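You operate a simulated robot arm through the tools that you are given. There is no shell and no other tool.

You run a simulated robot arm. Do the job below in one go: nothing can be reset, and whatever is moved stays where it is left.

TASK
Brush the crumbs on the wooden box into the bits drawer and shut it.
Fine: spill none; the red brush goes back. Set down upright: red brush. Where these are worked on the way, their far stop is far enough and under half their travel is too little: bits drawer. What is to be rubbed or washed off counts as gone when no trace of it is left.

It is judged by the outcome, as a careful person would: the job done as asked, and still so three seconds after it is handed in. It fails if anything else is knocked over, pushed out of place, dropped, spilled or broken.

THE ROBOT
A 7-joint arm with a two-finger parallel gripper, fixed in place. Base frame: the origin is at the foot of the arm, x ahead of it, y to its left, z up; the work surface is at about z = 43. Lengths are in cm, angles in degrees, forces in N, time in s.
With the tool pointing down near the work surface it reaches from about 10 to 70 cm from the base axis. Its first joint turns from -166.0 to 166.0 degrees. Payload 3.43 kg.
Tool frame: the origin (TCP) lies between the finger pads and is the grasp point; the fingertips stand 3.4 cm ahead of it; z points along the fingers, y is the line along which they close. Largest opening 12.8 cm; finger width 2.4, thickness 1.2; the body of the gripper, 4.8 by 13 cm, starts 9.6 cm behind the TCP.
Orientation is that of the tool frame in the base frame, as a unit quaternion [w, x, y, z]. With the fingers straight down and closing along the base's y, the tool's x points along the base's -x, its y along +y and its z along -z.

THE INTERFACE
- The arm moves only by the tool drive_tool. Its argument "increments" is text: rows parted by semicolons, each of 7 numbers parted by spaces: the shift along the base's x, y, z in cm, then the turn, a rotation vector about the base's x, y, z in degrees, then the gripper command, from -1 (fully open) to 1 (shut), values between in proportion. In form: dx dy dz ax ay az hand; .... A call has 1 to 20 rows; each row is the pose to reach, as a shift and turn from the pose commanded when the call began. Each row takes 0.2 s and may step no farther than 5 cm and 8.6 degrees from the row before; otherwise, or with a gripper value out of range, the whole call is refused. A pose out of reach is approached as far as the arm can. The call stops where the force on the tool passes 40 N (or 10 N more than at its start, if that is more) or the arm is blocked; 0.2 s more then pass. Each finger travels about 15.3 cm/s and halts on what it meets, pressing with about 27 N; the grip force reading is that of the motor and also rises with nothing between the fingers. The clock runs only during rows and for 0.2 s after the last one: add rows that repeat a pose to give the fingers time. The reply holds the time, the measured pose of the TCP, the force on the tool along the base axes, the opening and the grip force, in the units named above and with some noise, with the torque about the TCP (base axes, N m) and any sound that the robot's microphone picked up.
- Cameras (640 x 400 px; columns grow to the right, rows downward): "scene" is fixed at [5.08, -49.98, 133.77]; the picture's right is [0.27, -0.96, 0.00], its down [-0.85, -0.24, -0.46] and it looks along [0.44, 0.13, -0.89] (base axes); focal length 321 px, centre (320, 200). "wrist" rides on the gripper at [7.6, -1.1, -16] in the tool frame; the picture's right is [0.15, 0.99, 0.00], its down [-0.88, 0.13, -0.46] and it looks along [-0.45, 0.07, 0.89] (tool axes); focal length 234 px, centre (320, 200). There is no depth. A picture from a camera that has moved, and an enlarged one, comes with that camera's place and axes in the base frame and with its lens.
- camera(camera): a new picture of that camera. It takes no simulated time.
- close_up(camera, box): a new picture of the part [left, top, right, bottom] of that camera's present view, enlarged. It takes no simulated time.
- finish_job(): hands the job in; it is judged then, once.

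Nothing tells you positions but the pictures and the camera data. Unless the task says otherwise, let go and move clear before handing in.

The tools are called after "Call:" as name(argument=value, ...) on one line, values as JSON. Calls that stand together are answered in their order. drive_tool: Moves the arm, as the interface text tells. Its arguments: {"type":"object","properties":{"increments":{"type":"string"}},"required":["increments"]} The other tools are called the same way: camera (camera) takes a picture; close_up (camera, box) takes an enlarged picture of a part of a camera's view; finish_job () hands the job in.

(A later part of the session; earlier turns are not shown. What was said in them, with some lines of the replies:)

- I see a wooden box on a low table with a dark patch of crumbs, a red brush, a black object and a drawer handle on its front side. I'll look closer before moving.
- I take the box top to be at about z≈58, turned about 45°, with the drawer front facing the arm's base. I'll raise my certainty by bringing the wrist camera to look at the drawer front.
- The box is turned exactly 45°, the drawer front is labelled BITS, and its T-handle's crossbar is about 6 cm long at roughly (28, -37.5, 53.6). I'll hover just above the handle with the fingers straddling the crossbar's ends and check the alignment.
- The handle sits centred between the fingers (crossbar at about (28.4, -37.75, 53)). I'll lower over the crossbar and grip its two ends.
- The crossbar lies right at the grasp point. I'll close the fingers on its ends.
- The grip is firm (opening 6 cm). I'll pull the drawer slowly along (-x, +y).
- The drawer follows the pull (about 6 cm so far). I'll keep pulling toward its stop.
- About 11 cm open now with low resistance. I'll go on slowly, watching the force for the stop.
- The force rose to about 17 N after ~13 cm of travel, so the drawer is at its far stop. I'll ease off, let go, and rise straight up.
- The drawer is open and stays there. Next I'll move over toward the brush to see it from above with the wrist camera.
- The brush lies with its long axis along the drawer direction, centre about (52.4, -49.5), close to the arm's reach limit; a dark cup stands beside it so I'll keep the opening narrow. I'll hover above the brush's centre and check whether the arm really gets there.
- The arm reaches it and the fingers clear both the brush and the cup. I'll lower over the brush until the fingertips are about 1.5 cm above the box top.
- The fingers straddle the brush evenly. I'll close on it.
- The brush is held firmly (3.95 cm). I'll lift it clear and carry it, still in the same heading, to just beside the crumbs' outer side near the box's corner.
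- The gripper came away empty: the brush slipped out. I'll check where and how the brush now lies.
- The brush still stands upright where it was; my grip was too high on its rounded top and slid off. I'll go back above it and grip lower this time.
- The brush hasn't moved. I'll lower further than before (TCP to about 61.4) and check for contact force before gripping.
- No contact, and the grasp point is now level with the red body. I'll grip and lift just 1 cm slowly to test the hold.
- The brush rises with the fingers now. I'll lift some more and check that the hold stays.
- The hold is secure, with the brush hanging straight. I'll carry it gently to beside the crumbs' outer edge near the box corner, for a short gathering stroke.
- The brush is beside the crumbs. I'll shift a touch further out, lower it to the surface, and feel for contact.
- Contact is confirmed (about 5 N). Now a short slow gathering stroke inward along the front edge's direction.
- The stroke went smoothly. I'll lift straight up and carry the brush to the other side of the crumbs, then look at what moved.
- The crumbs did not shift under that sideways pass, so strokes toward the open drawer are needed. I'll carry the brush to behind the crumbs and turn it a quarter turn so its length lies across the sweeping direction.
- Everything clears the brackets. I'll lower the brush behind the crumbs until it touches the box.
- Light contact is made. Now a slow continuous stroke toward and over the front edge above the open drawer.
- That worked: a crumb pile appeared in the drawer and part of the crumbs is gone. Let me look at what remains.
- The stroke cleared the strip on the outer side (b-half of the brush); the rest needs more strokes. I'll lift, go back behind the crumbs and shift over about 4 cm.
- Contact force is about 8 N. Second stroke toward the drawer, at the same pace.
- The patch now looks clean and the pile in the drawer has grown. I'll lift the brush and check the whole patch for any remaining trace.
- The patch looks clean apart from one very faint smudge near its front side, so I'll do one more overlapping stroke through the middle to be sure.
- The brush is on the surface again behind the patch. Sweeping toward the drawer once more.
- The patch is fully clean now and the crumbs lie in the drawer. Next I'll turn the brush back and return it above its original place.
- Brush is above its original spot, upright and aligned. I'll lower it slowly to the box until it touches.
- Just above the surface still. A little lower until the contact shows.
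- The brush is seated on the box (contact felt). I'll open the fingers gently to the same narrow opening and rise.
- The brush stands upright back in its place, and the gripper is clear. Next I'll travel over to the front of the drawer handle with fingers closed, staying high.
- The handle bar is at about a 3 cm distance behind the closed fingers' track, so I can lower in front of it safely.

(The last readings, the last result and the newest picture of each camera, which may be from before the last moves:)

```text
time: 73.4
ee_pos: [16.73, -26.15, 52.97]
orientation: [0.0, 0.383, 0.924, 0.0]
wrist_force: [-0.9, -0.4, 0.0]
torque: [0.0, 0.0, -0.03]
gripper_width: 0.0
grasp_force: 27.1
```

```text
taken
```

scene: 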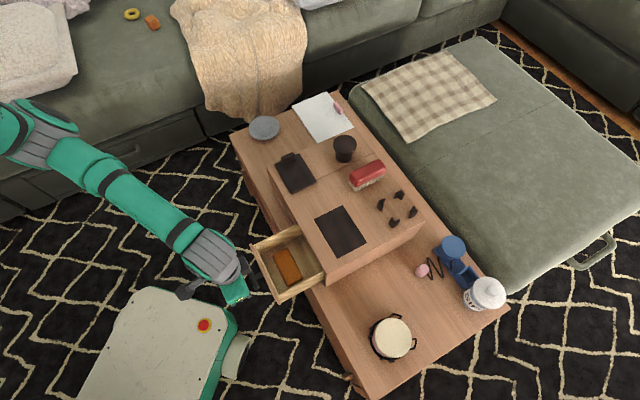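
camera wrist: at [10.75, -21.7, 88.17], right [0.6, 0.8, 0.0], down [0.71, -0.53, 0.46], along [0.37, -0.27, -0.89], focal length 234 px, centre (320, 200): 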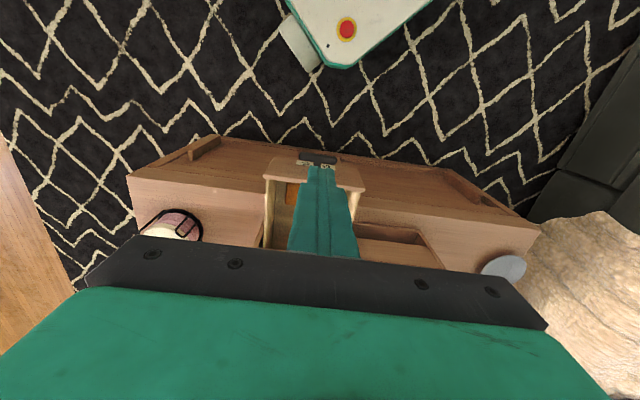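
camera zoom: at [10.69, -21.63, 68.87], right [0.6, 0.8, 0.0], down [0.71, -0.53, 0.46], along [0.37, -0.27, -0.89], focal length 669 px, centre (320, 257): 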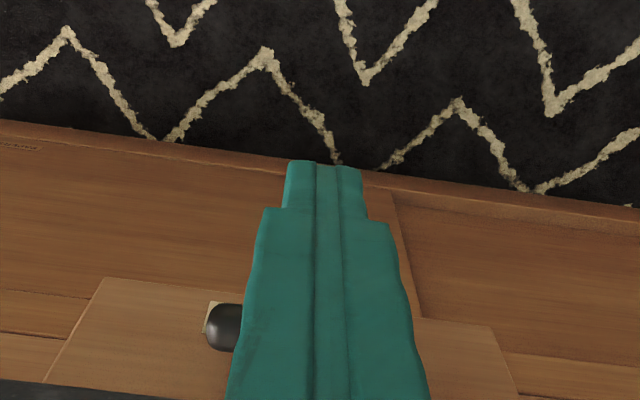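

The crossbar lies right behind the closed fingers. I'll push slowly along (+x, -y) to close the drawer most of the way.

Call:
drive_tool(increments="0.4 -0.4 0 0 0 0 1; 0.8 -0.8 0 0 0 0 1; 1.2 -1.2 0 0 0 0 1; 1.6 -1.6 0 0 0 0 1; 2.1 -2.1 0 0 0 0 1; 2.6 -2.6 0 0 0 0 1; 3.2 -3.2 0 0 0 0 1; 3.8 -3.8 0 0 0 0 1; 4.4 -4.4 0 0 0 0 1; 5 -5 0 0 0 0 1; 5.6 -5.6 0 0 0 0 1; 6.2 -6.2 0 0 0 0 1; 6.8 -6.8 0 0 0 0 1; 7.4 -7.4 0 0 0 0 1; 8 -8 0 0 0 0 1; 8.6 -8.6 0 0 0 0 1; 9 -9 0 0 0 0 1")

Call:
camera(camera="scene")

Call:
close_up(camera="scene", box=[240, 190, 360, 300])

```text
time: 77.0
ee_pos: [25.82, -35.21, 52.85]
orientation: [0.0, 0.383, 0.924, 0.0]
wrist_force: [-0.6, -0.1, -0.7]
torque: [0.0, 0.01, -0.03]
gripper_width: 0.0
grasp_force: 26.9
```

```text
taken
```

scene: 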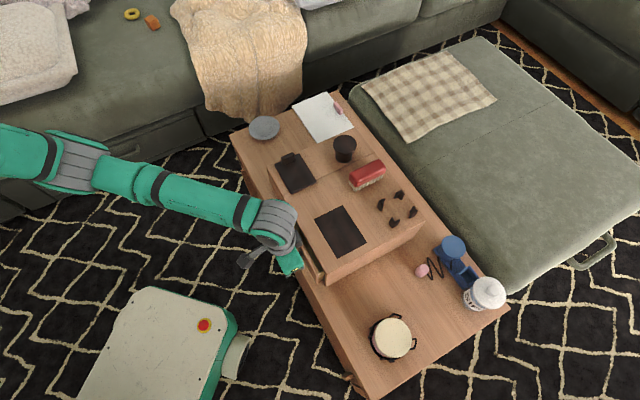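

```text
3.64 times, centred on (300, 245) of scene
camera zoom: at [5.08, -49.98, 133.77], right [0.27, -0.96, 0.0], down [-0.85, -0.24, -0.46], along [0.44, 0.13, -0.89], focal length 1167 px, centre (393, 36)
```

zoom: 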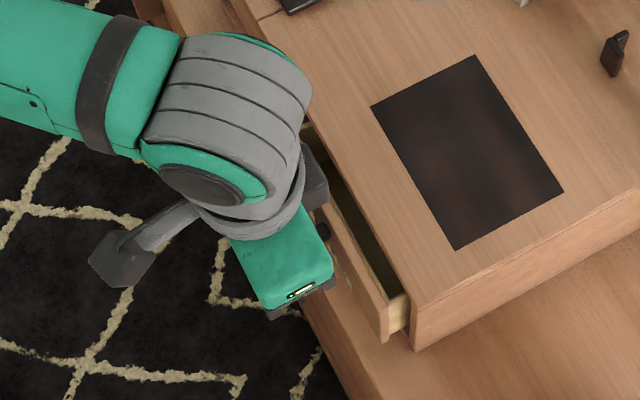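

The drawer is nearly shut (about 1.7 cm left). I'll push the rest slowly until the stop is felt.

Call:
drive_tool(increments="0.2 -0.2 0 0 0 0 1; 0.4 -0.4 0 0 0 0 1; 0.6 -0.6 0 0 0 0 1; 0.8 -0.8 0 0 0 0 1; 1 -1 0 0 0 0 1; 1.1 -1.1 0 0 0 0 1; 1.2 -1.2 0 0 0 0 1; 1.2 -1.2 0 0 0 0 1")

Call:
close_up(camera="scene", box=[240, 190, 360, 300])

```text
time: 78.8
ee_pos: [26.9, -36.39, 52.95]
orientation: [0.001, 0.382, 0.924, 0.0]
wrist_force: [-0.7, 1.0, 0.9]
torque: [0.01, 0.01, 0.0]
gripper_width: 0.01
grasp_force: 26.8
```

```text
3.64 times, centred on (300, 245) of scene
camera zoom: at [5.08, -49.98, 133.77], right [0.27, -0.96, 0.0], down [-0.85, -0.24, -0.46], along [0.44, 0.13, -0.89], focal length 1167 px, centre (393, 36)
```

zoom: 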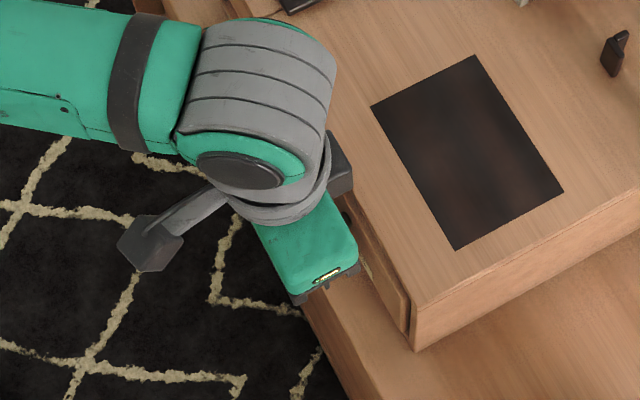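

Call:
drive_tool(increments="0.08 -0.08 0 0 0 0 1; 0.16 -0.16 0 0 0 0 1; 0.16 -0.16 0 0 0 0 1")

```text
time: 79.6
ee_pos: [26.99, -36.54, 52.98]
orientation: [-0.001, 0.383, 0.924, 0.0]
wrist_force: [-12.6, 12.3, 2.5]
torque: [0.08, -0.23, -0.06]
gripper_width: 0.01
grasp_force: 26.9
```

A firm stop (about 17 N) means the drawer is shut. I'll back away and rise to check.

Call:
drive_tool(increments="-0.2 0.2 0 0 0 0 1; -1 1 0 0 0 0 1; -2.5 2.5 0 0 0 0 1; -4 4 1 0 0 0 1; -4 4 5 0 0 0 1; -4 4 9 0 0 0 1; -4 4 13 0 0 0 0.5; -4 4 17 0 0 0 0; -4 4 21 0 0 0 0; -4 4 24 0 0 0 0; -4 4 24 0 0 0 0")

Call:
camera(camera="wrist")

Call:
camera(camera="scene")

Call:
close_up(camera="scene", box=[250, 130, 430, 290])

Call:
close_up(camera="wrist", box=[220, 120, 420, 250])

```text
time: 82.0
ee_pos: [23.26, -32.48, 77.09]
orientation: [0.0, 0.383, 0.924, 0.0]
wrist_force: [0.0, -0.3, -0.7]
torque: [0.02, 0.0, 0.02]
gripper_width: 6.37
grasp_force: 0.0
```

```text
taken
camera wrist: at [17.17, -28.09, 92.96], right [0.6, 0.8, 0.0], down [0.71, -0.53, 0.46], along [0.37, -0.27, -0.89], focal length 234 px, centre (320, 200)
```

wrist: 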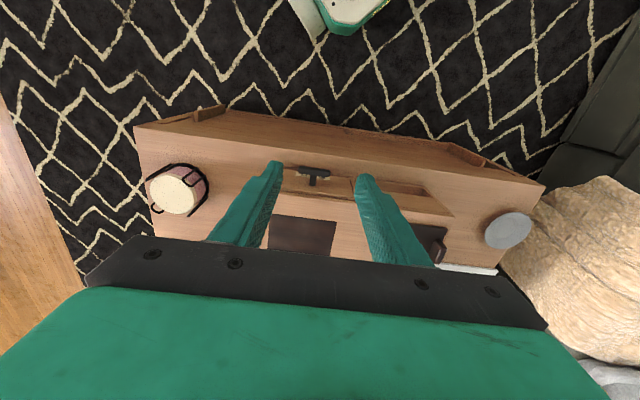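

```text
taken
```

scene: 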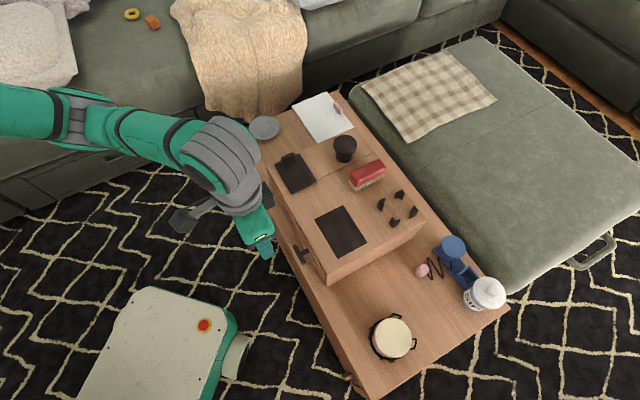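

```text
2.50 times, centred on (340, 210) of scene
camera zoom: at [5.08, -49.98, 133.77], right [0.27, -0.96, 0.0], down [-0.85, -0.24, -0.46], along [0.44, 0.13, -0.89], focal length 802 px, centre (270, 175)
```

zoom: 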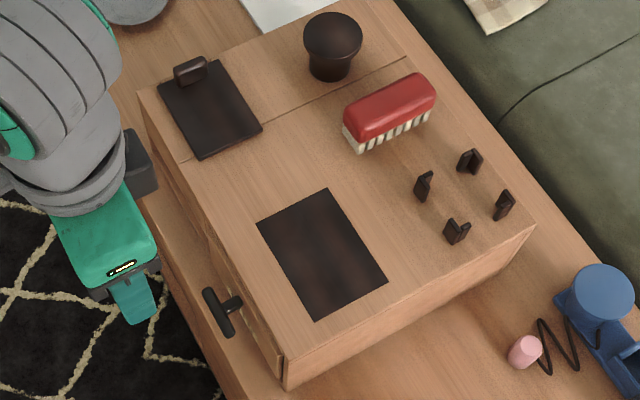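

```text
3.08 times, centred on (320, 185) of wrist
camera zoom: at [17.17, -28.09, 92.96], right [0.6, 0.8, 0.0], down [0.71, -0.53, 0.46], along [0.37, -0.27, -0.89], focal length 720 px, centre (320, 246)
```

zoom: 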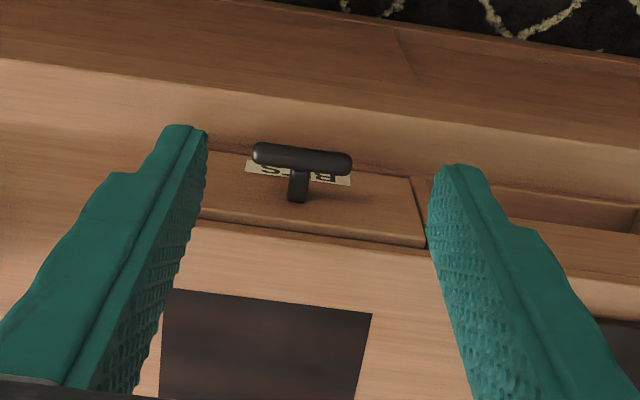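

The drawer is shut flush, the patch is free of crumbs, nothing is spilled, and the brush stands upright in its original place with the gripper clear of everything. I'm handing the job in.

Call:
finish_job()

```text
The job is handed in.
```

The crumbs are off the wooden box and in the bits drawer, and the drawer is shut. I saw no crumbs spilled anywhere in the pictures.

- **Drawer:** I opened it to its far stop, about 13 cm, before sweeping. I then pushed it closed until I felt the stop. The last pictures show it back as it was at the start.
- **Crumbs:** Three brush strokes toward the drawer cleared the patch. The third was to remove one very faint smudge. Close-up pictures after it showed no trace left.
- **Red brush:** It stands upright on its bristles within about 2 mm of where it was. My first grip on it slipped off, but it stayed standing and did not move.

I took "goes back" to mean the brush's original spot, because the four small brackets on the box are too close together to hold it. I let go and moved the arm clear before handing in, and the other items look as they did at the start.
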